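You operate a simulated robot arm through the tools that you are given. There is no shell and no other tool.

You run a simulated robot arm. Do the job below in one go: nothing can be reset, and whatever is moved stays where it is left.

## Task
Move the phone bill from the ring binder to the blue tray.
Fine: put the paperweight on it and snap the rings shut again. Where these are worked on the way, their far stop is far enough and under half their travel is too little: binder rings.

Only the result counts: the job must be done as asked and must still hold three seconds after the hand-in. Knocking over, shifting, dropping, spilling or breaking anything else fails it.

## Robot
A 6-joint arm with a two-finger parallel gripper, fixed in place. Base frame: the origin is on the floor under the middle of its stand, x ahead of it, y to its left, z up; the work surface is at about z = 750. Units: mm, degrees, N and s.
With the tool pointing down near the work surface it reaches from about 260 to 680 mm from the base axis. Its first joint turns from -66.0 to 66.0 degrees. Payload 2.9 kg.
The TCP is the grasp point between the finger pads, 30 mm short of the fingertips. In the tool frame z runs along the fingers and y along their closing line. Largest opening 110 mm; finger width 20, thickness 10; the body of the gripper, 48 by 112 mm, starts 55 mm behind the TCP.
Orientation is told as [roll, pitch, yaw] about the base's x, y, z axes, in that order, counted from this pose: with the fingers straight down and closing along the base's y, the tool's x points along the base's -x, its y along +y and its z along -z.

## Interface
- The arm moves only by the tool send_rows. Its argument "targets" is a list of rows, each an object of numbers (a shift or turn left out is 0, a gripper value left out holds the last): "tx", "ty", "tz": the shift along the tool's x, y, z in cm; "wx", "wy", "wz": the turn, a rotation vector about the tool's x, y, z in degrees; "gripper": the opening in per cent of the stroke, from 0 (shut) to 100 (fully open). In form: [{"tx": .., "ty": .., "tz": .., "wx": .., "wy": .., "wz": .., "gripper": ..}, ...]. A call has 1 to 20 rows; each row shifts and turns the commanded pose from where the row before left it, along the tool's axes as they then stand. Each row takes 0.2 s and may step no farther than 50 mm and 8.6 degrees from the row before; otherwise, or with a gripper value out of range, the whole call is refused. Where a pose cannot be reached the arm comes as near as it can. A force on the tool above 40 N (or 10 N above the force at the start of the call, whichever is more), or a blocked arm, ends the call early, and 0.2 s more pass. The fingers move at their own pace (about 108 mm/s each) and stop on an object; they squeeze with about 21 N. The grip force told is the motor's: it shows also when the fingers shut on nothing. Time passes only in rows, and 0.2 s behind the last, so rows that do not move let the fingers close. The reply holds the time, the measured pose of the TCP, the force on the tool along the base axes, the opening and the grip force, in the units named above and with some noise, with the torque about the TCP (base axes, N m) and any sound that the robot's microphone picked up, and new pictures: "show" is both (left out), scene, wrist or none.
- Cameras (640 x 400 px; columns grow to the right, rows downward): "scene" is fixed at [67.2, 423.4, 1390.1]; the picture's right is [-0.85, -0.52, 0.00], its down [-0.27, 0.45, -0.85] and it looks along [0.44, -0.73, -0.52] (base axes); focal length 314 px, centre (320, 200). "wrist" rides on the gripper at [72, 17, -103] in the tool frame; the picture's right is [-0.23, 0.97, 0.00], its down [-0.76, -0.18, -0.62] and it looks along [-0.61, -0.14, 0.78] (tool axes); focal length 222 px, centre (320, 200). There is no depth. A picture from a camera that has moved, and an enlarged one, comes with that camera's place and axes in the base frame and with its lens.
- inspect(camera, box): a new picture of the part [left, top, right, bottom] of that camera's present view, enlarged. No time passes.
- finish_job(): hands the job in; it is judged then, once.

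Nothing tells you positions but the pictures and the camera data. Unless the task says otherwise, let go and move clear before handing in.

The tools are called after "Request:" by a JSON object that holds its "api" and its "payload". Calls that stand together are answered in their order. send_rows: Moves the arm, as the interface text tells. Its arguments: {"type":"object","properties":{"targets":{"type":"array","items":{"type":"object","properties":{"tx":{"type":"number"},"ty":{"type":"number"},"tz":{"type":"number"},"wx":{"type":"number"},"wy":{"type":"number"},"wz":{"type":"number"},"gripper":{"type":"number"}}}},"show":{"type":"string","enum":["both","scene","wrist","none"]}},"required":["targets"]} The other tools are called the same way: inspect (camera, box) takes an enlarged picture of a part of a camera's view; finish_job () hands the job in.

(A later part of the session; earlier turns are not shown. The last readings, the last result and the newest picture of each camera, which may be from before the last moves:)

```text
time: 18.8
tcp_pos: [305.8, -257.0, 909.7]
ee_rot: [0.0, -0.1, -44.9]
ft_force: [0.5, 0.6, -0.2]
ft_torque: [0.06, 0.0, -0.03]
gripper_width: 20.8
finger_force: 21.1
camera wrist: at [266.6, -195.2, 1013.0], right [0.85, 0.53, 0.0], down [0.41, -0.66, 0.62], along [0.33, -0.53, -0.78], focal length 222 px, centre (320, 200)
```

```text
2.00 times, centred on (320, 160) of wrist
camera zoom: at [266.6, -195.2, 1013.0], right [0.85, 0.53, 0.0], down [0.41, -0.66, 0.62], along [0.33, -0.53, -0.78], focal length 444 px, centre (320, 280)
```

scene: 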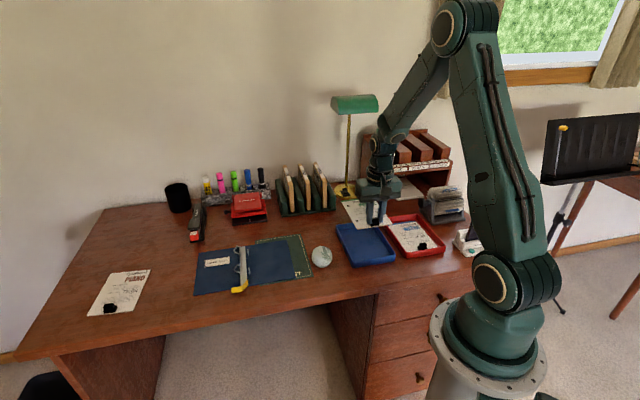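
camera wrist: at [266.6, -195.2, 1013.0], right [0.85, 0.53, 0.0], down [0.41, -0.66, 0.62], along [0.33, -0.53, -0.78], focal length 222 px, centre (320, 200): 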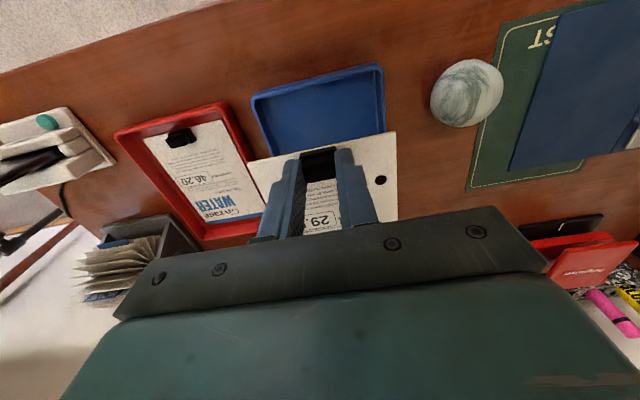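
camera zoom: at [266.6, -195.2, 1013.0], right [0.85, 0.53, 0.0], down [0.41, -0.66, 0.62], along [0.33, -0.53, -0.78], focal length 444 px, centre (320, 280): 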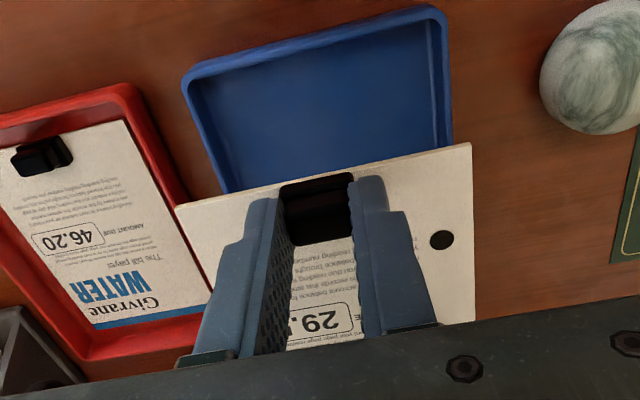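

The bill hangs over the tray, centred sideways; it needs to come about 4 mm toward the near edge. I'll lower it most of the way and check its clearance to the walls.

Request:
{"api": "send_rows", "payload": {"targets": [{"tx": 0.4, "tz": 1.0}, {"tz": 2.5}, {"tz": 2.5}, {"tz": 1.5}, {"tz": 0.8}, {}], "show": "both"}}

Request:
{"api": "inspect", "payload": {"camera": "scene", "box": [320, 200, 420, 280]}}

Request:
{"api": "inspect", "payload": {"camera": "wrist", "box": [180, 80, 460, 255]}}

```text
time: 20.2
tcp_pos: [304.6, -255.3, 827.0]
ee_rot: [0.0, 0.1, -45.1]
ft_force: [0.3, -1.1, -0.8]
ft_torque: [0.0, 0.03, 0.01]
gripper_width: 21.2
finger_force: 20.7
camera wrist: at [264.1, -192.6, 929.2], right [0.85, 0.53, 0.0], down [0.41, -0.66, 0.62], along [0.33, -0.53, -0.78], focal length 222 px, centre (320, 200)
```

scene: 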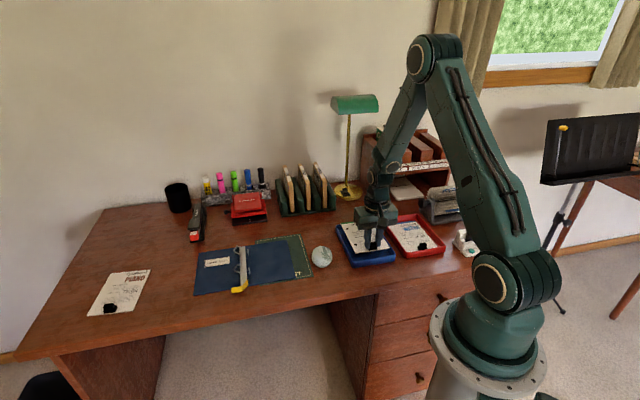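
wrist: 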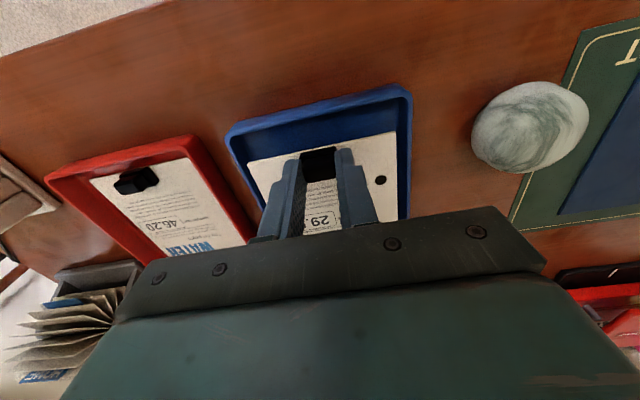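

```text
5.00 times, centred on (370, 240) of scene
camera zoom: at [67.2, 423.4, 1390.1], right [-0.85, -0.52, 0.0], down [-0.27, 0.45, -0.85], along [0.44, -0.73, -0.52], focal length 1567 px, centre (70, 0)
```

zoom: 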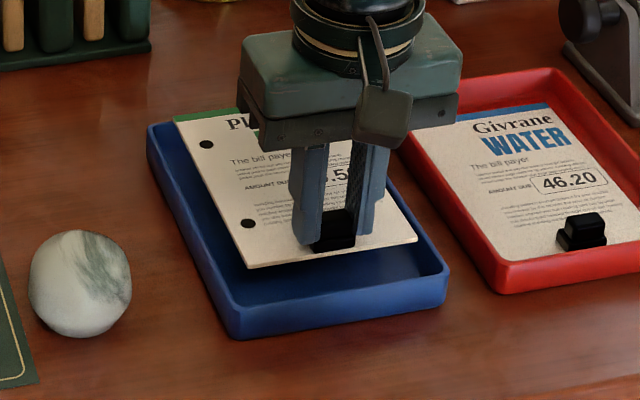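

```text
2.29 times, centred on (320, 168) of wrist
camera zoom: at [264.1, -192.6, 929.2], right [0.85, 0.53, 0.0], down [0.41, -0.66, 0.62], along [0.33, -0.53, -0.78], focal length 508 px, centre (320, 274)
```

zoom: 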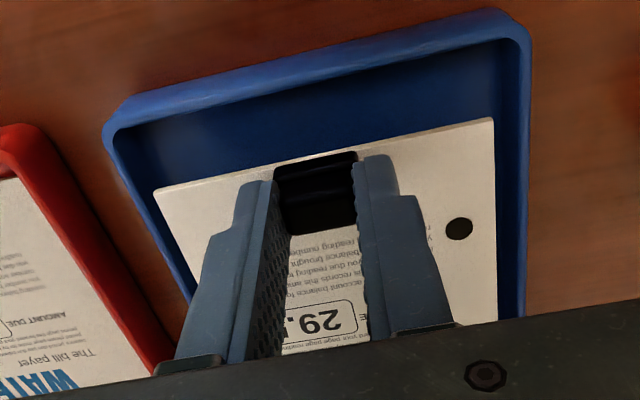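

The bill is centred inside the tray walls with about 11–12 mm on each side. I'll lower it onto the tray floor gently, watching the force.

Request:
{"api": "send_rows", "payload": {"targets": [{"ty": 0.15, "tz": 1.0}, {"tz": 1.0}, {"tz": 0.5}, {"tz": 0.3}, {"tz": 0.2}, {}], "show": "both"}}

Request:
{"api": "inspect", "payload": {"camera": "scene", "box": [330, 210, 410, 275]}}

Request:
{"api": "inspect", "payload": {"camera": "wrist", "box": [180, 80, 460, 255]}}

```text
time: 21.6
tcp_pos: [304.1, -253.3, 797.0]
ee_rot: [0.0, 0.0, -45.0]
ft_force: [-0.4, 1.2, 0.7]
ft_torque: [0.03, 0.03, 0.02]
gripper_width: 20.9
finger_force: 21.1
camera wrist: at [265.1, -191.2, 899.7], right [0.85, 0.53, 0.0], down [0.41, -0.66, 0.62], along [0.33, -0.53, -0.78], focal length 222 px, centre (320, 200)
```

scene: 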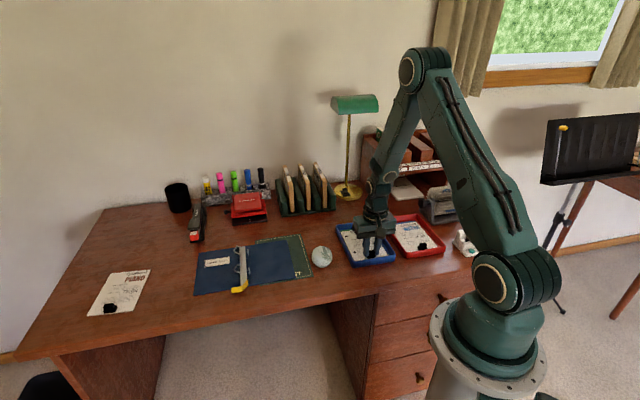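
wrist: 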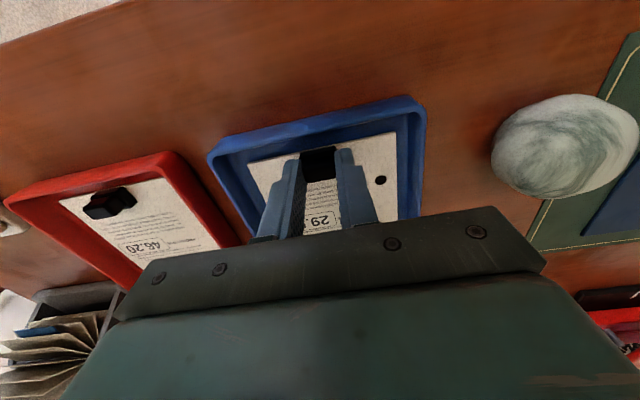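

```text
6.15 times, centred on (370, 242) of scene
camera zoom: at [67.2, 423.4, 1390.1], right [-0.85, -0.52, 0.0], down [-0.27, 0.45, -0.85], along [0.44, -0.73, -0.52], focal length 1929 px, centre (12, -62)
```

zoom: 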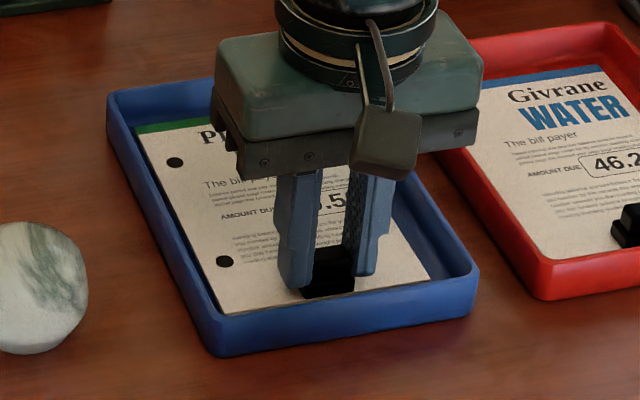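

```text
2.29 times, centred on (320, 168) of wrist
camera zoom: at [265.1, -191.2, 899.7], right [0.85, 0.53, 0.0], down [0.41, -0.66, 0.62], along [0.33, -0.53, -0.78], focal length 508 px, centre (320, 274)
```

zoom: 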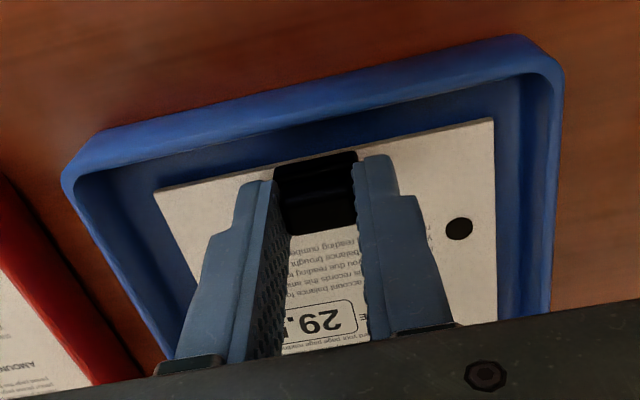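

Request:
{"api": "send_rows", "payload": {"targets": [{"tz": 0.1}, {"tz": 0.1}, {"tz": 0.1}, {}], "show": "none"}}

Request:
{"api": "send_rows", "payload": {"targets": [{"tz": 0.1}, {}], "show": "none"}}

Request:
{"api": "inspect", "payload": {"camera": "wrist", "box": [180, 80, 460, 255]}}

Request:
{"api": "inspect", "payload": {"camera": "scene", "box": [330, 210, 410, 275]}}

```text
time: 22.6
tcp_pos: [305.8, -254.6, 795.5]
ee_rot: [0.0, -0.1, -45.0]
ft_force: [-1.9, 2.4, 15.7]
ft_torque: [-0.05, -0.09, 0.02]
gripper_width: 21.1
finger_force: 21.0
```

```text
time: 23.2
tcp_pos: [306.3, -252.7, 793.7]
ee_rot: [0.0, -0.1, -45.0]
ft_force: [-1.3, 0.1, 16.7]
ft_torque: [0.01, 0.0, -0.01]
gripper_width: 21.2
finger_force: 21.2
```

```text
2.29 times, centred on (320, 168) of wrist
camera zoom: at [265.5, -191.5, 896.0], right [0.85, 0.53, 0.0], down [0.41, -0.66, 0.62], along [0.33, -0.53, -0.78], focal length 508 px, centre (320, 274)
```

zoom: 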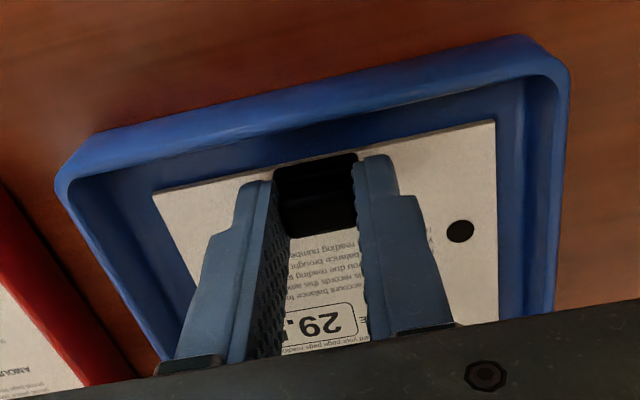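

```text
6.15 times, centred on (370, 242) of scene
camera zoom: at [67.0, 423.6, 1390.1], right [-0.85, -0.52, 0.0], down [-0.27, 0.45, -0.85], along [0.44, -0.73, -0.52], focal length 1929 px, centre (12, -62)
```

zoom: 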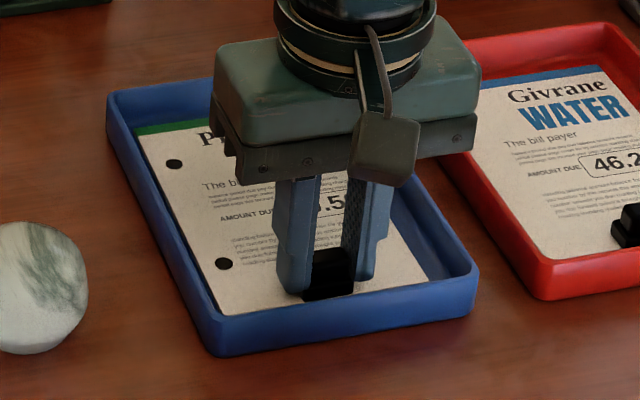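

The bill is on the tray floor (16 N contact). I'll ease off slightly and open the fingers.

Request:
{"api": "send_rows", "payload": {"targets": [{"tz": -0.1}, {"gripper": 40}, {"gripper": 40}, {}], "show": "none"}}

Request:
{"api": "send_rows", "payload": {"targets": [{"tz": -1.0}, {"tz": -3.0}, {"tz": -4.0}, {"tz": -4.0}, {}], "show": "both"}}

Request:
{"api": "inspect", "payload": {"camera": "scene", "box": [310, 200, 420, 280]}}

Request:
{"api": "inspect", "payload": {"camera": "wrist", "box": [180, 40, 520, 255]}}

```text
time: 24.2
tcp_pos: [305.9, -253.5, 792.9]
ee_rot: [0.0, 0.1, -45.0]
ft_force: [-0.8, 0.0, 1.0]
ft_torque: [-0.01, 0.01, 0.03]
gripper_width: 44.0
finger_force: 0.0
```

```text
time: 25.4
tcp_pos: [305.7, -254.3, 915.1]
ee_rot: [0.0, 0.0, -44.9]
ft_force: [0.6, -0.9, -0.6]
ft_torque: [-0.01, -0.01, 0.0]
gripper_width: 44.0
finger_force: 0.1
camera wrist: at [265.2, -191.0, 1017.2], right [0.85, 0.53, 0.0], down [0.41, -0.66, 0.62], along [0.33, -0.53, -0.78], focal length 222 px, centre (320, 200)
```

scene: 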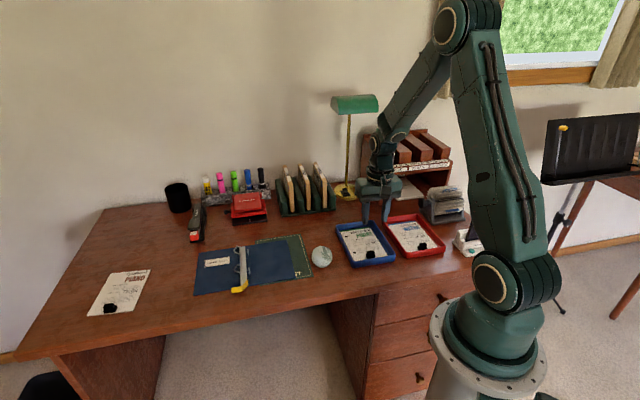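
wrist: 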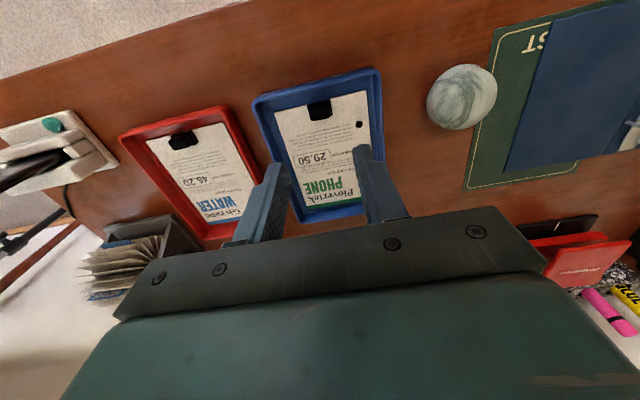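

```text
5.00 times, centred on (365, 240) of scene
camera zoom: at [67.2, 423.4, 1390.1], right [-0.85, -0.52, 0.0], down [-0.27, 0.45, -0.85], along [0.44, -0.73, -0.52], focal length 1567 px, centre (95, 0)
```

zoom: 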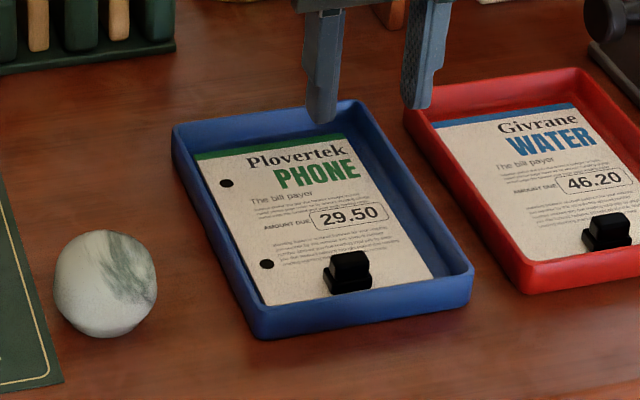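

```text
1.86 times, centred on (350, 148) of wrist
camera zoom: at [265.2, -191.0, 1017.2], right [0.85, 0.53, 0.0], down [0.41, -0.66, 0.62], along [0.33, -0.53, -0.78], focal length 413 px, centre (264, 298)
```

zoom: 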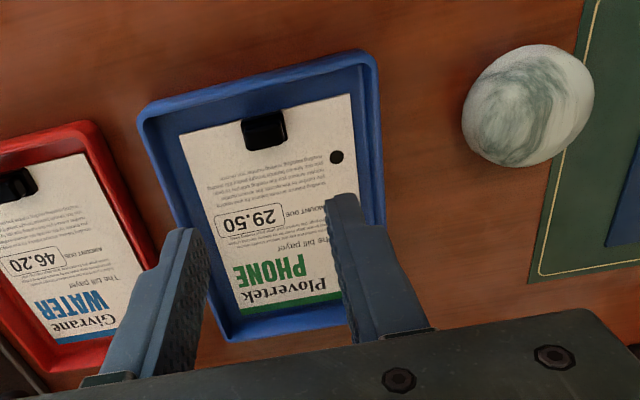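

The bill lies flat in the blue tray. Next is the paperweight, a roughly 60 mm dome near (421, -165); I'll open the fingers and go above it.

Request:
{"api": "send_rows", "payload": {"targets": [{"tx": -0.46, "ty": 3.6, "gripper": 86}, {"tx": -0.46, "ty": 3.6}, {"tx": -0.45, "ty": 3.6}, {"tx": -0.45, "ty": 3.67}, {"tz": 2.0}, {"tz": 1.0}, {}], "show": "both"}}

Request:
{"api": "inspect", "payload": {"camera": "wrist", "box": [160, 40, 480, 240]}}

Request:
{"api": "inspect", "payload": {"camera": "scene", "box": [280, 200, 376, 280]}}

```text
time: 27.0
tcp_pos: [420.5, -163.8, 884.0]
ee_rot: [0.0, 0.0, -45.0]
ft_force: [0.0, -0.2, 0.2]
ft_torque: [-0.02, 0.02, 0.02]
gripper_width: 94.6
finger_force: 0.0
camera wrist: at [380.8, -101.6, 986.5], right [0.85, 0.53, 0.0], down [0.41, -0.66, 0.62], along [0.33, -0.53, -0.78], focal length 222 px, centre (320, 200)
```

scene: 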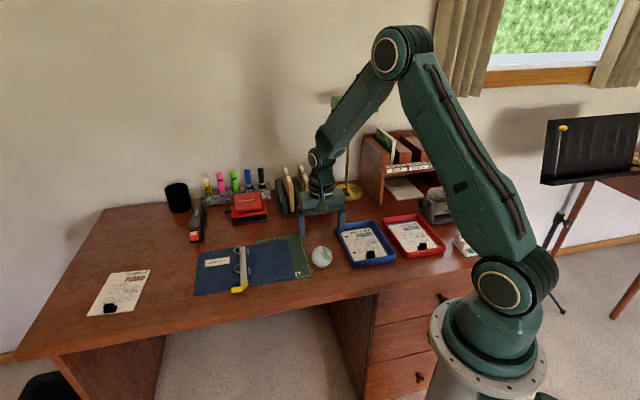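
wrist: 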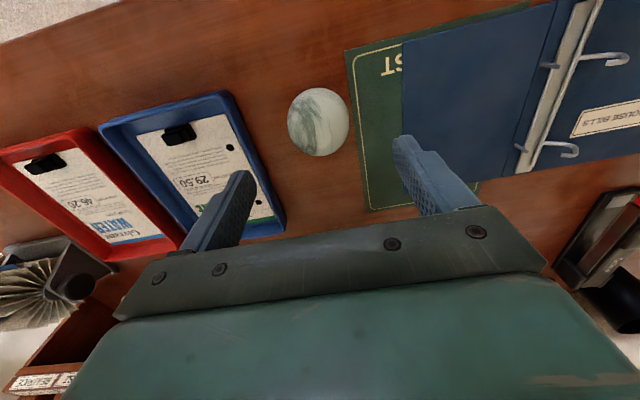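

```text
2.00 times, centred on (320, 140) of wrist
camera zoom: at [380.8, -101.6, 986.5], right [0.85, 0.53, 0.0], down [0.41, -0.66, 0.62], along [0.33, -0.53, -0.78], focal length 444 px, centre (320, 320)
```

zoom: 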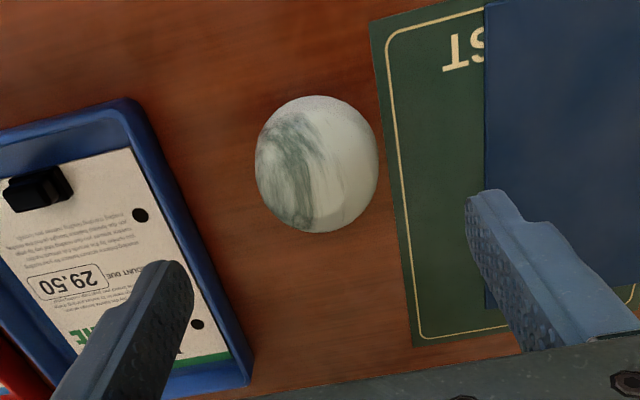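

```text
5.00 times, centred on (328, 240) of scene
camera zoom: at [67.2, 423.4, 1390.1], right [-0.85, -0.52, 0.0], down [-0.27, 0.45, -0.85], along [0.44, -0.73, -0.52], focal length 1567 px, centre (280, 0)
```

zoom: 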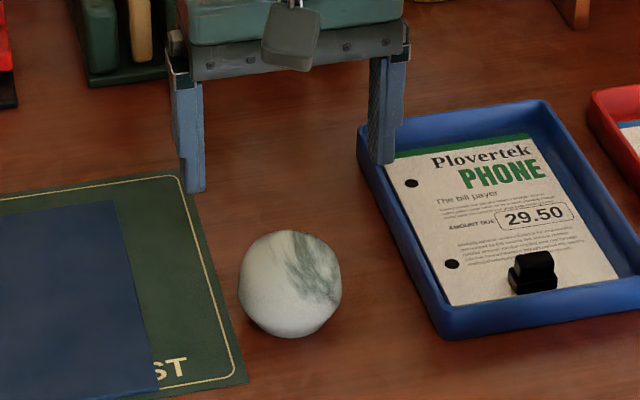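

The fingers are centred over the paperweight. I'll lower around it and close at its widest height.

Request:
{"api": "send_rows", "payload": {"targets": [{"tx": -0.06, "ty": -0.1, "tz": 3.0}, {"tz": 3.0}, {"tz": 2.0}, {"tz": 1.0}, {"tz": 0.6}, {}], "show": "both"}}

Request:
{"api": "inspect", "payload": {"camera": "wrist", "box": [160, 60, 480, 260]}}

Request:
{"api": "inspect", "payload": {"camera": "scene", "box": [280, 220, 376, 290]}}

```text
time: 28.4
tcp_pos: [420.2, -164.7, 788.3]
ee_rot: [0.1, 0.1, -45.0]
ft_force: [-0.1, -0.4, 0.1]
ft_torque: [-0.03, -0.01, 0.01]
gripper_width: 94.5
finger_force: 0.1
camera wrist: at [380.2, -102.3, 890.5], right [0.85, 0.53, 0.0], down [0.41, -0.66, 0.62], along [0.33, -0.53, -0.78], focal length 222 px, centre (320, 200)
```

scene: 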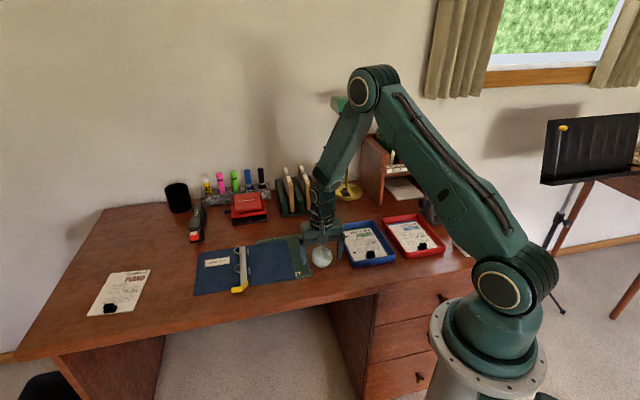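
wrist: 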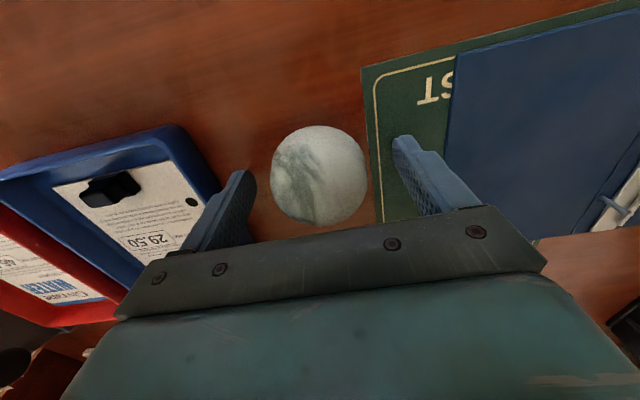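

```text
2.00 times, centred on (320, 160) of wrist
camera zoom: at [380.2, -102.3, 890.5], right [0.85, 0.53, 0.0], down [0.41, -0.66, 0.62], along [0.33, -0.53, -0.78], focal length 444 px, centre (320, 280)
```

zoom: 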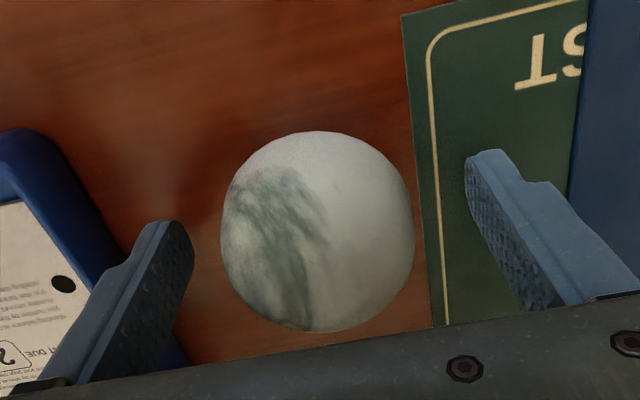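

```text
5.71 times, centred on (328, 255) of scene
camera zoom: at [67.2, 423.4, 1390.1], right [-0.85, -0.52, 0.0], down [-0.27, 0.45, -0.85], along [0.44, -0.73, -0.52], focal length 1791 px, centre (274, -114)
```

zoom: 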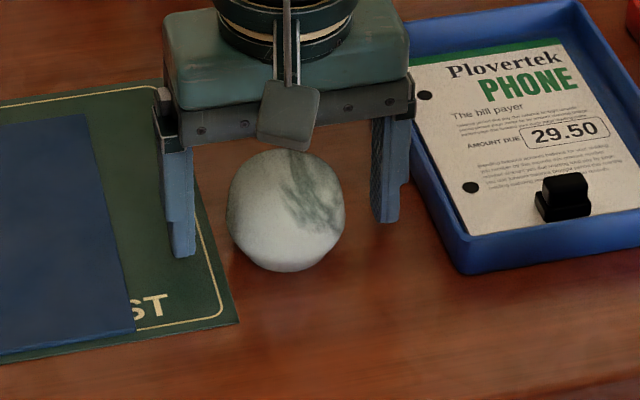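

Request:
{"api": "send_rows", "payload": {"targets": [{"ty": -0.2}, {"gripper": 45}, {"gripper": 0}, {"gripper": 0}, {}], "show": "both"}}

Request:
{"api": "inspect", "payload": {"camera": "scene", "box": [280, 220, 376, 290]}}

```text
time: 29.6
tcp_pos: [418.1, -166.1, 787.3]
ee_rot: [-0.1, 0.0, -44.9]
ft_force: [0.9, 0.6, 0.0]
ft_torque: [0.03, -0.02, 0.0]
gripper_width: 61.6
finger_force: 20.6
camera wrist: at [378.6, -103.9, 890.5], right [0.85, 0.53, 0.0], down [0.41, -0.66, 0.62], along [0.33, -0.53, -0.78], focal length 222 px, centre (320, 200)
```

scene: 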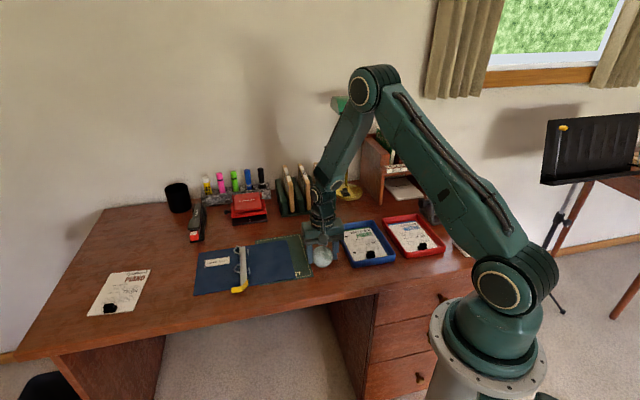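
wrist: 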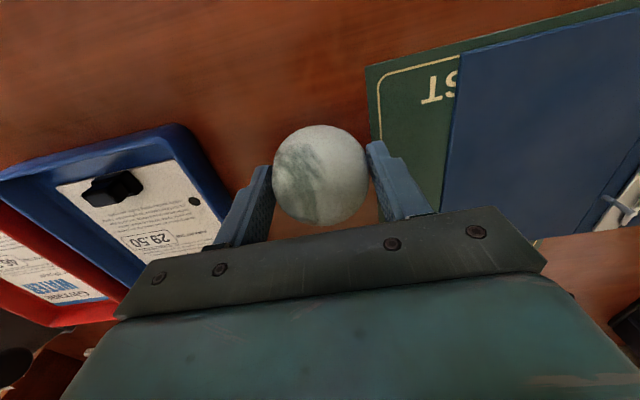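

```text
5.71 times, centred on (328, 255) of scene
camera zoom: at [67.2, 423.4, 1390.1], right [-0.85, -0.52, 0.0], down [-0.27, 0.45, -0.85], along [0.44, -0.73, -0.52], focal length 1791 px, centre (274, -114)
```

zoom: 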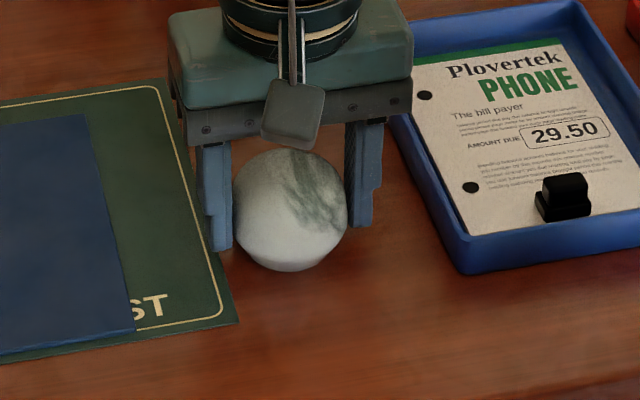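

The paperweight is held at 61.6 mm. I'll lift it and check that it holds.

Request:
{"api": "send_rows", "payload": {"targets": [{"tz": -0.5}, {"tz": -1.0}, {"tz": -1.5}, {"tz": -2.0}, {"tz": -2.0}, {}], "show": "both"}}

Request:
{"api": "inspect", "payload": {"camera": "scene", "box": [280, 200, 400, 290]}}

```text
time: 31.0
tcp_pos: [419.2, -167.4, 858.0]
ee_rot: [0.0, 0.0, -45.0]
ft_force: [-0.4, 0.1, -1.9]
ft_torque: [-0.02, 0.03, 0.01]
gripper_width: 61.3
finger_force: 21.0
camera wrist: at [378.7, -104.5, 960.7], right [0.85, 0.53, 0.0], down [0.41, -0.66, 0.62], along [0.33, -0.53, -0.78], focal length 222 px, centre (320, 200)
```

scene: 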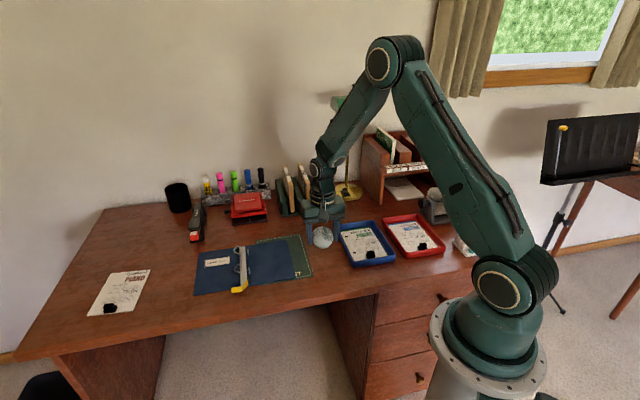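
wrist: 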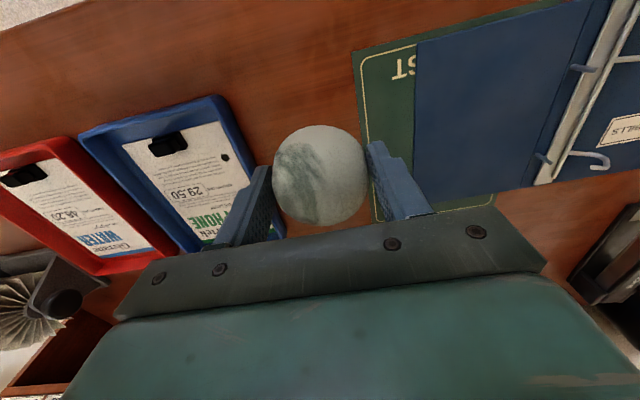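

```text
4.44 times, centred on (340, 245) of scene
camera zoom: at [67.3, 423.4, 1390.1], right [-0.85, -0.52, 0.0], down [-0.27, 0.45, -0.85], along [0.44, -0.73, -0.52], focal length 1393 px, centre (231, 0)
```

zoom: 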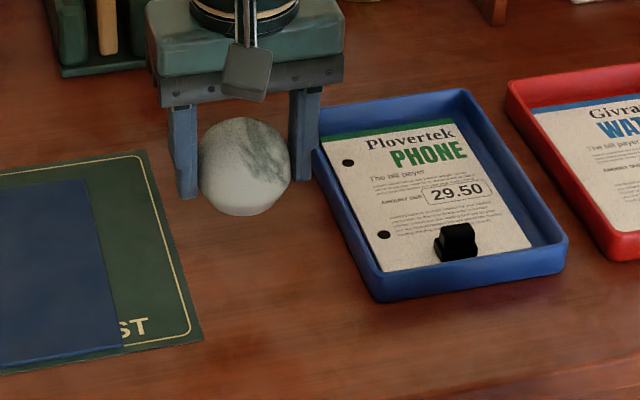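

The paperweight is held firmly. I'll carry it over the bill's middle, clear of the clip.

Request:
{"api": "send_rows", "payload": {"targets": [{"tx": -1.4, "ty": -3.575}, {"tx": -1.4, "ty": -3.575}, {"tx": -1.4, "ty": -3.575}, {"tx": -1.4, "ty": -3.575}, {"tz": 1.5}, {"tz": 1.5}, {}], "show": "both"}}

Request:
{"api": "inspect", "payload": {"camera": "scene", "box": [310, 195, 430, 285]}}

Request:
{"api": "inspect", "payload": {"camera": "wrist", "box": [160, 40, 480, 240]}}

```text
time: 32.6
tcp_pos: [357.5, -308.0, 828.2]
ee_rot: [0.0, -0.1, -45.0]
ft_force: [0.9, 0.3, -2.1]
ft_torque: [0.0, -0.01, -0.04]
gripper_width: 61.4
finger_force: 20.8
camera wrist: at [317.5, -245.6, 931.0], right [0.85, 0.53, 0.0], down [0.41, -0.66, 0.62], along [0.33, -0.53, -0.78], focal length 222 px, centre (320, 200)
```

scene: 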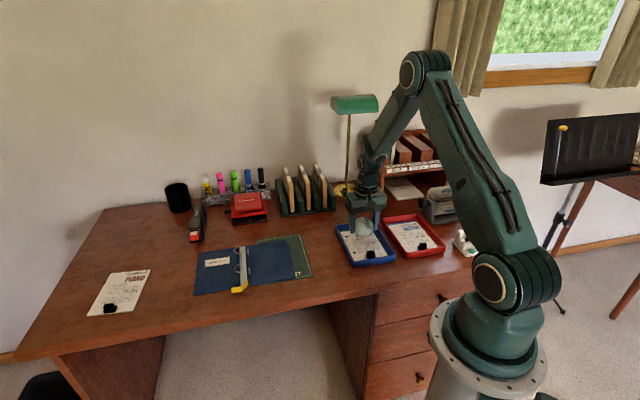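
wrist: 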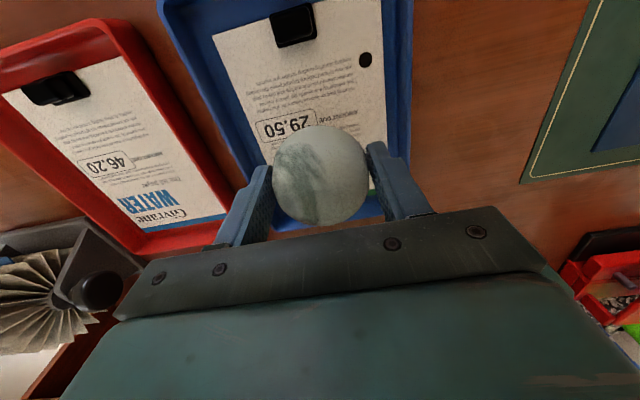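

```text
4.44 times, centred on (370, 240) of scene
camera zoom: at [67.3, 423.4, 1390.1], right [-0.85, -0.52, 0.0], down [-0.27, 0.45, -0.85], along [0.44, -0.73, -0.52], focal length 1393 px, centre (98, 22)
```

zoom: 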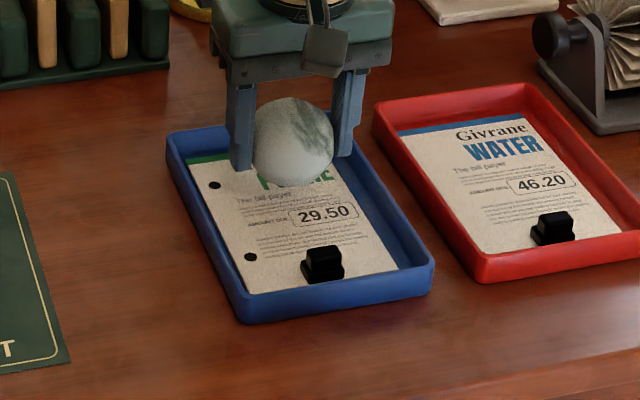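

```text
2.00 times, centred on (320, 140) of wrist
camera zoom: at [317.5, -245.6, 931.0], right [0.85, 0.53, 0.0], down [0.41, -0.66, 0.62], along [0.33, -0.53, -0.78], focal length 444 px, centre (320, 320)
```

zoom: 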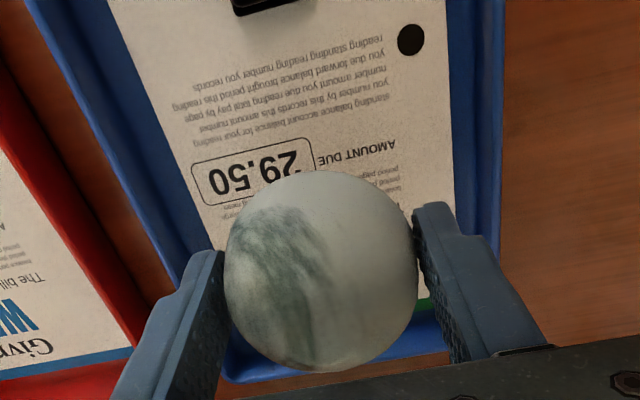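

The weight is over the middle of the bill. I'll lower it in small steps until it touches.

Request:
{"api": "send_rows", "payload": {"targets": [{"tz": 1.0}, {"tz": 1.0}, {"tz": 0.6}, {"tz": 0.2}, {}], "show": "none"}}

Request:
{"api": "send_rows", "payload": {"targets": [{"tz": 0.1}, {"tz": 0.1}, {"tz": 0.1}, {}], "show": "none"}}

Request:
{"api": "inspect", "payload": {"camera": "scene", "box": [310, 195, 430, 285]}}

```text
time: 33.8
tcp_pos: [357.8, -308.1, 798.9]
ee_rot: [0.0, 0.0, -45.0]
ft_force: [0.5, -0.5, -2.8]
ft_torque: [-0.03, 0.02, 0.0]
gripper_width: 61.6
finger_force: 22.2
```

```text
time: 34.8
tcp_pos: [356.9, -306.8, 797.2]
ee_rot: [0.0, 0.0, -45.0]
ft_force: [-0.2, 0.3, -2.5]
ft_torque: [-0.04, -0.01, 0.0]
gripper_width: 61.4
finger_force: 21.8
```

```text
4.44 times, centred on (370, 240) of scene
camera zoom: at [67.3, 423.4, 1390.1], right [-0.85, -0.52, 0.0], down [-0.27, 0.45, -0.85], along [0.44, -0.73, -0.52], focal length 1393 px, centre (98, 22)
```

zoom: 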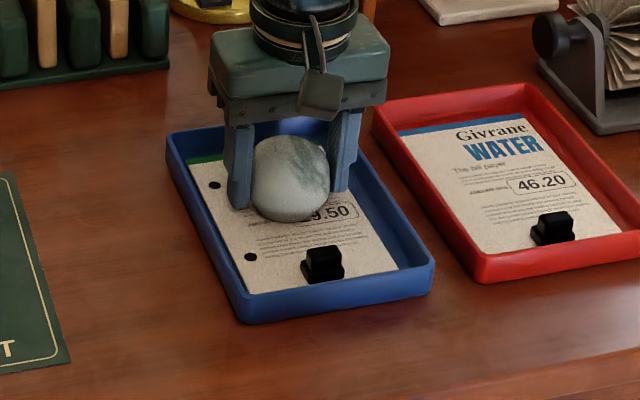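

Request:
{"api": "send_rows", "payload": {"targets": [{"tz": 0.1}, {"tz": 0.1}, {}], "show": "none"}}

Request:
{"api": "send_rows", "payload": {"targets": [{"tz": 0.1}, {}], "show": "none"}}

```text
time: 35.6
tcp_pos: [357.7, -307.2, 795.6]
ee_rot: [0.0, -0.1, -45.0]
ft_force: [-2.2, 1.5, 15.2]
ft_torque: [0.06, 0.12, -0.02]
gripper_width: 61.6
finger_force: 21.5
```

```text
time: 36.2
tcp_pos: [357.9, -307.2, 793.8]
ee_rot: [0.1, -0.2, -45.1]
ft_force: [0.5, -1.0, 15.3]
ft_torque: [0.0, 0.03, 0.0]
gripper_width: 61.6
finger_force: 20.7
```

Contact is made. I'll ease off and open the fingers evenly, then rise straight up.

Request:
{"api": "send_rows", "payload": {"targets": [{"tz": -0.1}, {"gripper": 60}, {"gripper": 72}, {}, {}], "show": "both"}}

Request:
{"api": "inspect", "payload": {"camera": "scene", "box": [310, 195, 430, 285]}}

Request:
{"api": "inspect", "payload": {"camera": "wrist", "box": [160, 60, 480, 260]}}

```text
time: 37.4
tcp_pos: [357.3, -308.4, 794.4]
ee_rot: [-0.1, 0.1, -45.0]
ft_force: [0.3, -0.1, -0.1]
ft_torque: [0.0, 0.02, -0.01]
gripper_width: 79.3
finger_force: 0.1
camera wrist: at [317.0, -245.3, 897.6], right [0.85, 0.53, 0.0], down [0.41, -0.66, 0.62], along [0.33, -0.53, -0.78], focal length 222 px, centre (320, 200)
```

scene: 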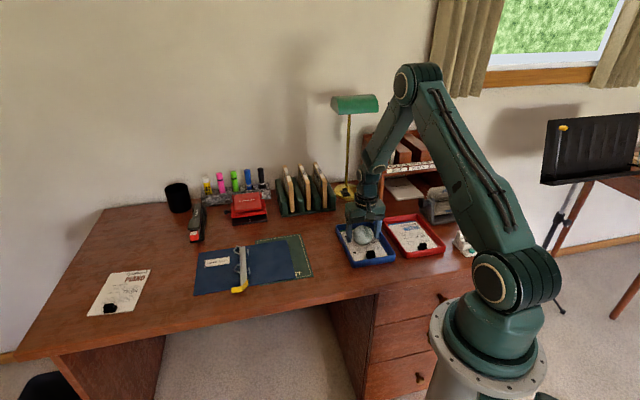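
wrist: 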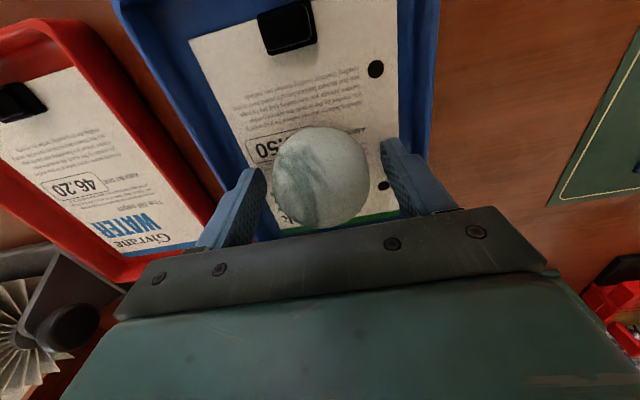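

```text
4.44 times, centred on (370, 240) of scene
camera zoom: at [67.2, 423.4, 1390.1], right [-0.85, -0.52, 0.0], down [-0.27, 0.45, -0.85], along [0.44, -0.73, -0.52], focal length 1393 px, centre (98, 22)
```

zoom: 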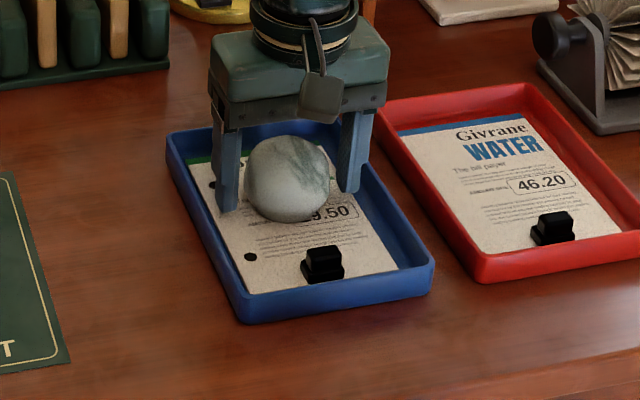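

```text
2.00 times, centred on (320, 160) of wrist
camera zoom: at [317.0, -245.3, 897.6], right [0.85, 0.53, 0.0], down [0.41, -0.66, 0.62], along [0.33, -0.53, -0.78], focal length 444 px, centre (320, 280)
```

zoom: 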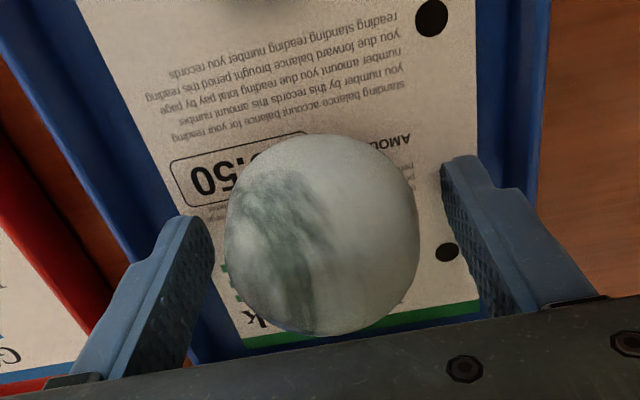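

The paperweight rests on the bill. I'll rise clear, shut the fingers and go back to the binder to look at the lever for closing the rings.

Request:
{"api": "send_rows", "payload": {"targets": [{"tz": -2.0}, {"tz": -4.0}, {"tz": -4.0}, {"tz": -2.0}, {"tx": 1.06, "ty": 4.0, "gripper": 0}, {"tx": 1.06, "ty": 4.0}, {"tx": 1.06, "ty": 4.0}, {"tx": 1.06, "ty": 4.0}, {"tx": 1.06, "ty": 4.0}, {"tx": 1.06, "ty": 4.0}, {"tx": 1.06, "ty": 4.0}, {"tx": 1.06, "ty": 4.0}, {"tx": 1.06, "ty": 4.0}, {"tz": 2.0}, {"tz": 1.4}, {}, {}], "show": "both"}}

Request:
{"api": "inspect", "payload": {"camera": "scene", "box": [310, 195, 430, 285]}}

Request:
{"api": "inspect", "payload": {"camera": "scene", "box": [200, 220, 312, 304]}}

Request:
{"api": "inspect", "payload": {"camera": "wrist", "box": [240, 60, 400, 180]}}

```text
time: 41.0
tcp_pos: [543.6, 14.6, 881.8]
ee_rot: [0.0, 0.0, -45.0]
ft_force: [0.0, 0.5, 0.5]
ft_torque: [0.04, 0.0, 0.02]
gripper_width: 0.0
finger_force: 21.5
camera wrist: at [504.1, 76.2, 983.9], right [0.85, 0.53, 0.0], down [0.41, -0.66, 0.62], along [0.33, -0.53, -0.78], focal length 222 px, centre (320, 200)
```

scene: 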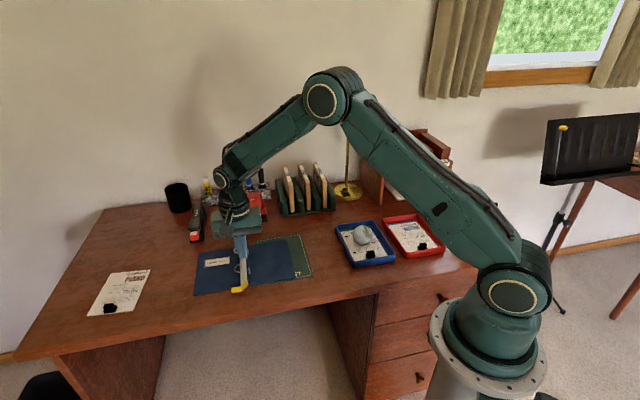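
wrist: 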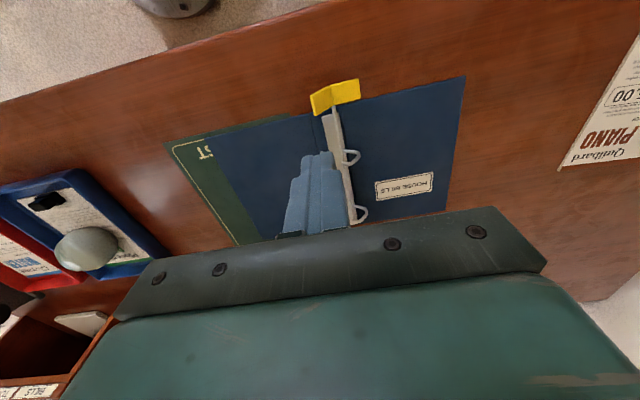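

```text
4.44 times, centred on (370, 240) of scene
camera zoom: at [67.2, 423.4, 1390.1], right [-0.85, -0.52, 0.0], down [-0.27, 0.45, -0.85], along [0.44, -0.73, -0.52], focal length 1393 px, centre (98, 22)
```

zoom: 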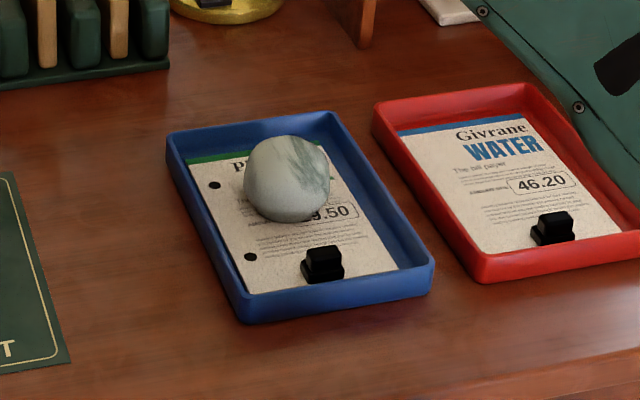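

```text
4.76 times, centred on (256, 262) of scene
camera zoom: at [67.2, 423.4, 1390.1], right [-0.85, -0.52, 0.0], down [-0.27, 0.45, -0.85], along [0.44, -0.73, -0.52], focal length 1493 px, centre (625, -95)
```

zoom: 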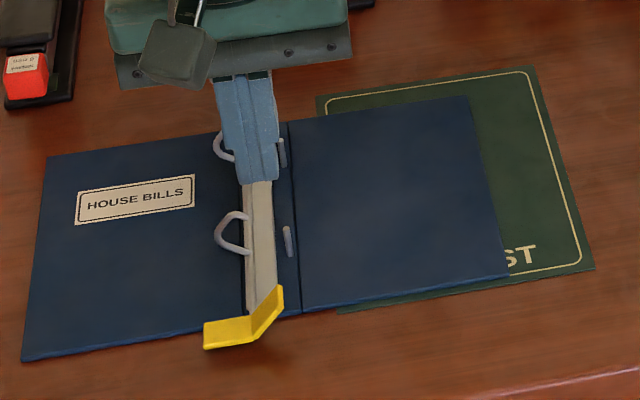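

```text
3.33 times, centred on (320, 120) of wrist
camera zoom: at [504.1, 76.2, 983.9], right [0.85, 0.53, 0.0], down [0.41, -0.66, 0.62], along [0.33, -0.53, -0.78], focal length 740 px, centre (320, 467)
```

zoom: 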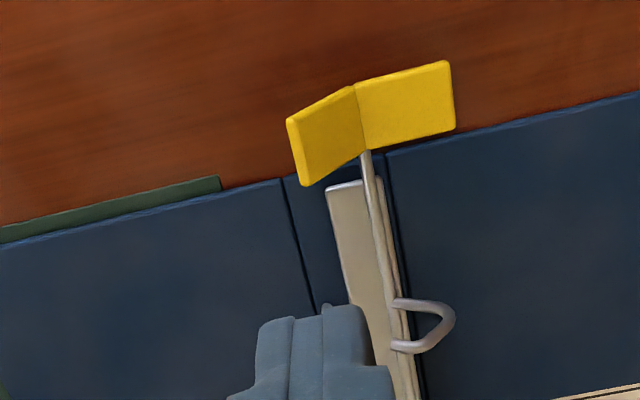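

The binder is empty, the rings open, and the lever's raised wing is now on the other side with its tip near (529, 25, 780). I'll go above that wing and press it down the same way.

Request:
{"api": "send_rows", "payload": {"targets": [{"tx": 1.78, "ty": -0.42}, {"tz": 2.5}, {"tz": 2.0}, {"tz": 1.2}, {}], "show": "both"}}

Request:
{"api": "inspect", "payload": {"camera": "scene", "box": [200, 220, 296, 300]}}

Request:
{"api": "inspect", "payload": {"camera": "wrist", "box": [240, 90, 400, 230]}}

```text
time: 42.2
tcp_pos: [528.0, 25.6, 824.2]
ee_rot: [0.0, 0.0, -45.0]
ft_force: [0.8, -0.5, -0.8]
ft_torque: [0.01, 0.02, 0.01]
gripper_width: 0.0
finger_force: 21.3
camera wrist: at [488.4, 86.5, 926.3], right [0.85, 0.53, 0.0], down [0.41, -0.66, 0.62], along [0.33, -0.53, -0.78], focal length 222 px, centre (320, 200)
```

scene: 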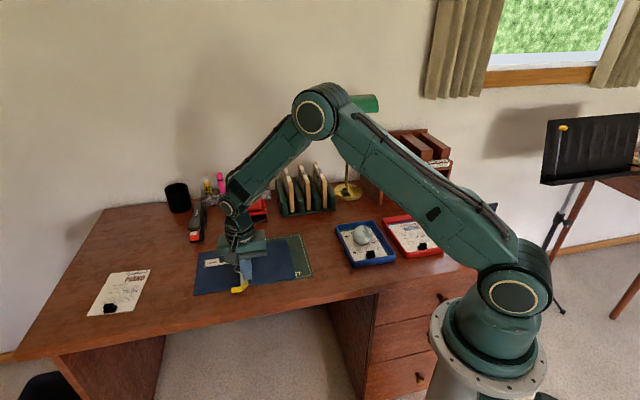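
wrist: 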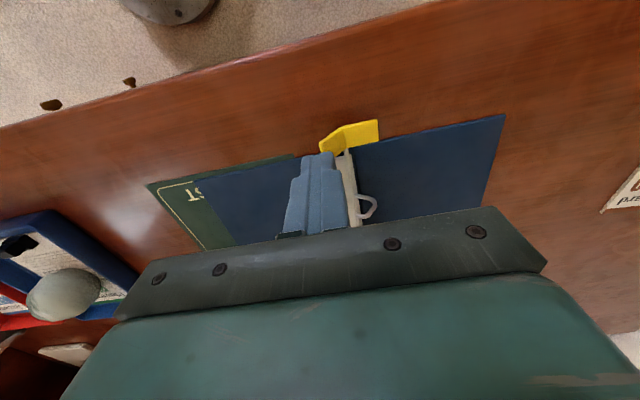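

```text
5.00 times, centred on (248, 260) of scene
camera zoom: at [67.2, 423.4, 1390.1], right [-0.85, -0.52, 0.0], down [-0.27, 0.45, -0.85], along [0.44, -0.73, -0.52], focal length 1567 px, centre (680, -100)
```

zoom: 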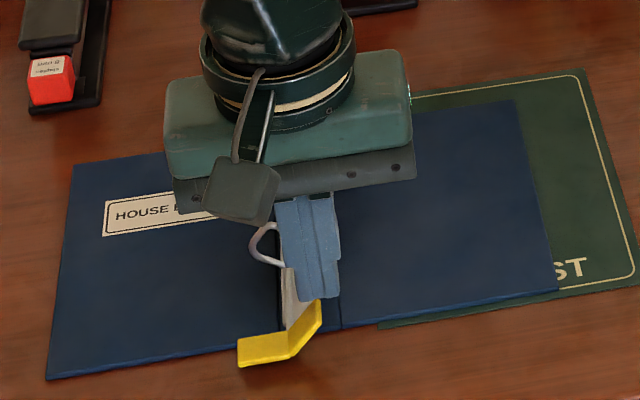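

```text
2.86 times, centred on (320, 160) of wrist
camera zoom: at [488.4, 86.5, 926.3], right [0.85, 0.53, 0.0], down [0.41, -0.66, 0.62], along [0.33, -0.53, -0.78], focal length 635 px, centre (320, 314)
```

zoom: 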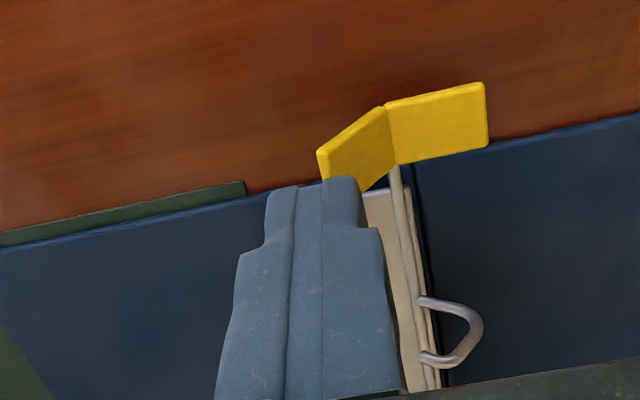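

Request:
{"api": "send_rows", "payload": {"targets": [{"tz": 0.6}, {"tz": 0.4}, {"tz": 0.3}, {"tz": 0.3}, {"tz": 0.3}, {"tz": 0.3}, {}], "show": "both"}}

Request:
{"api": "inspect", "payload": {"camera": "scene", "box": [200, 220, 296, 300]}}

Request:
{"api": "inspect", "payload": {"camera": "wrist", "box": [240, 90, 400, 230]}}

```text
time: 43.8
tcp_pos: [529.6, 24.0, 802.7]
ee_rot: [-0.1, 0.1, -45.0]
ft_force: [-0.1, 0.4, 0.6]
ft_torque: [0.0, 0.02, 0.01]
gripper_width: 0.0
finger_force: 20.8
camera wrist: at [488.6, 86.4, 904.6], right [0.85, 0.53, 0.0], down [0.41, -0.66, 0.62], along [0.33, -0.53, -0.78], focal length 222 px, centre (320, 200)
```

scene: 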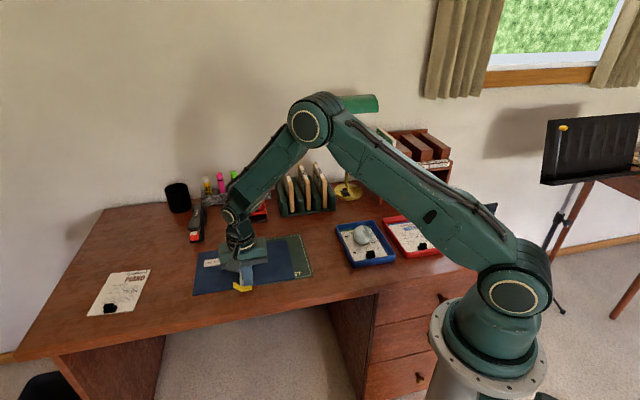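
wrist: 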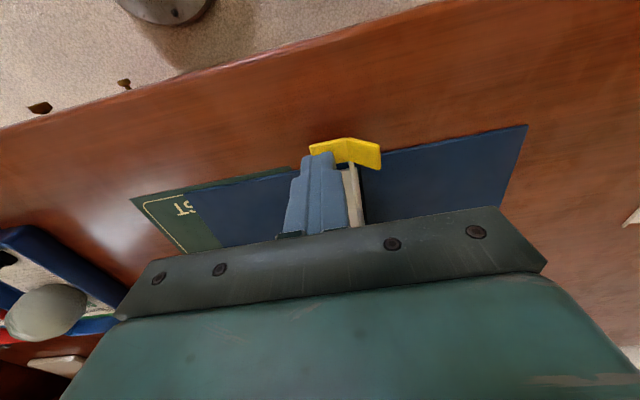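

```text
5.00 times, centred on (248, 260) of scene
camera zoom: at [67.2, 423.4, 1390.1], right [-0.85, -0.52, 0.0], down [-0.27, 0.45, -0.85], along [0.44, -0.73, -0.52], focal length 1567 px, centre (680, -100)
```

zoom: 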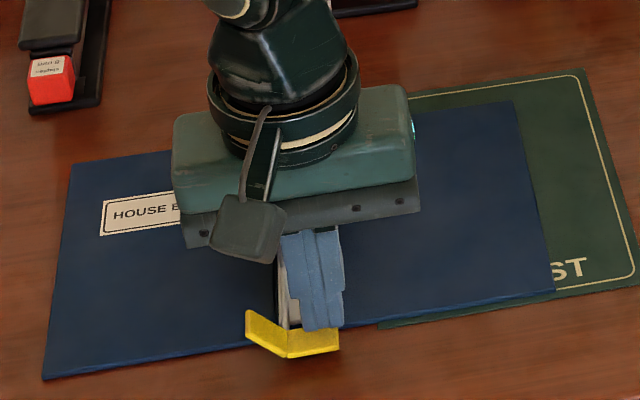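

```text
2.86 times, centred on (320, 160) of wrist
camera zoom: at [488.6, 86.4, 904.6], right [0.85, 0.53, 0.0], down [0.41, -0.66, 0.62], along [0.33, -0.53, -0.78], focal length 635 px, centre (320, 314)
```

zoom: 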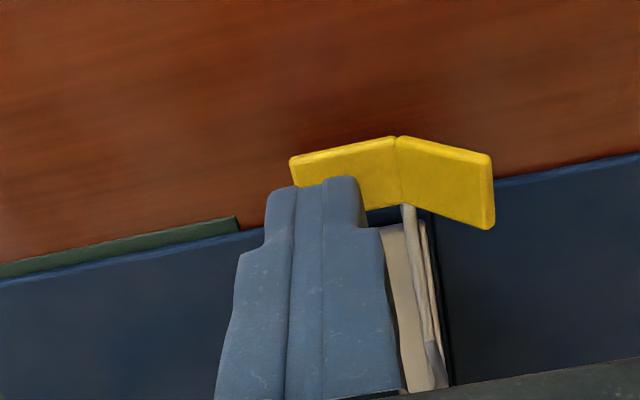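

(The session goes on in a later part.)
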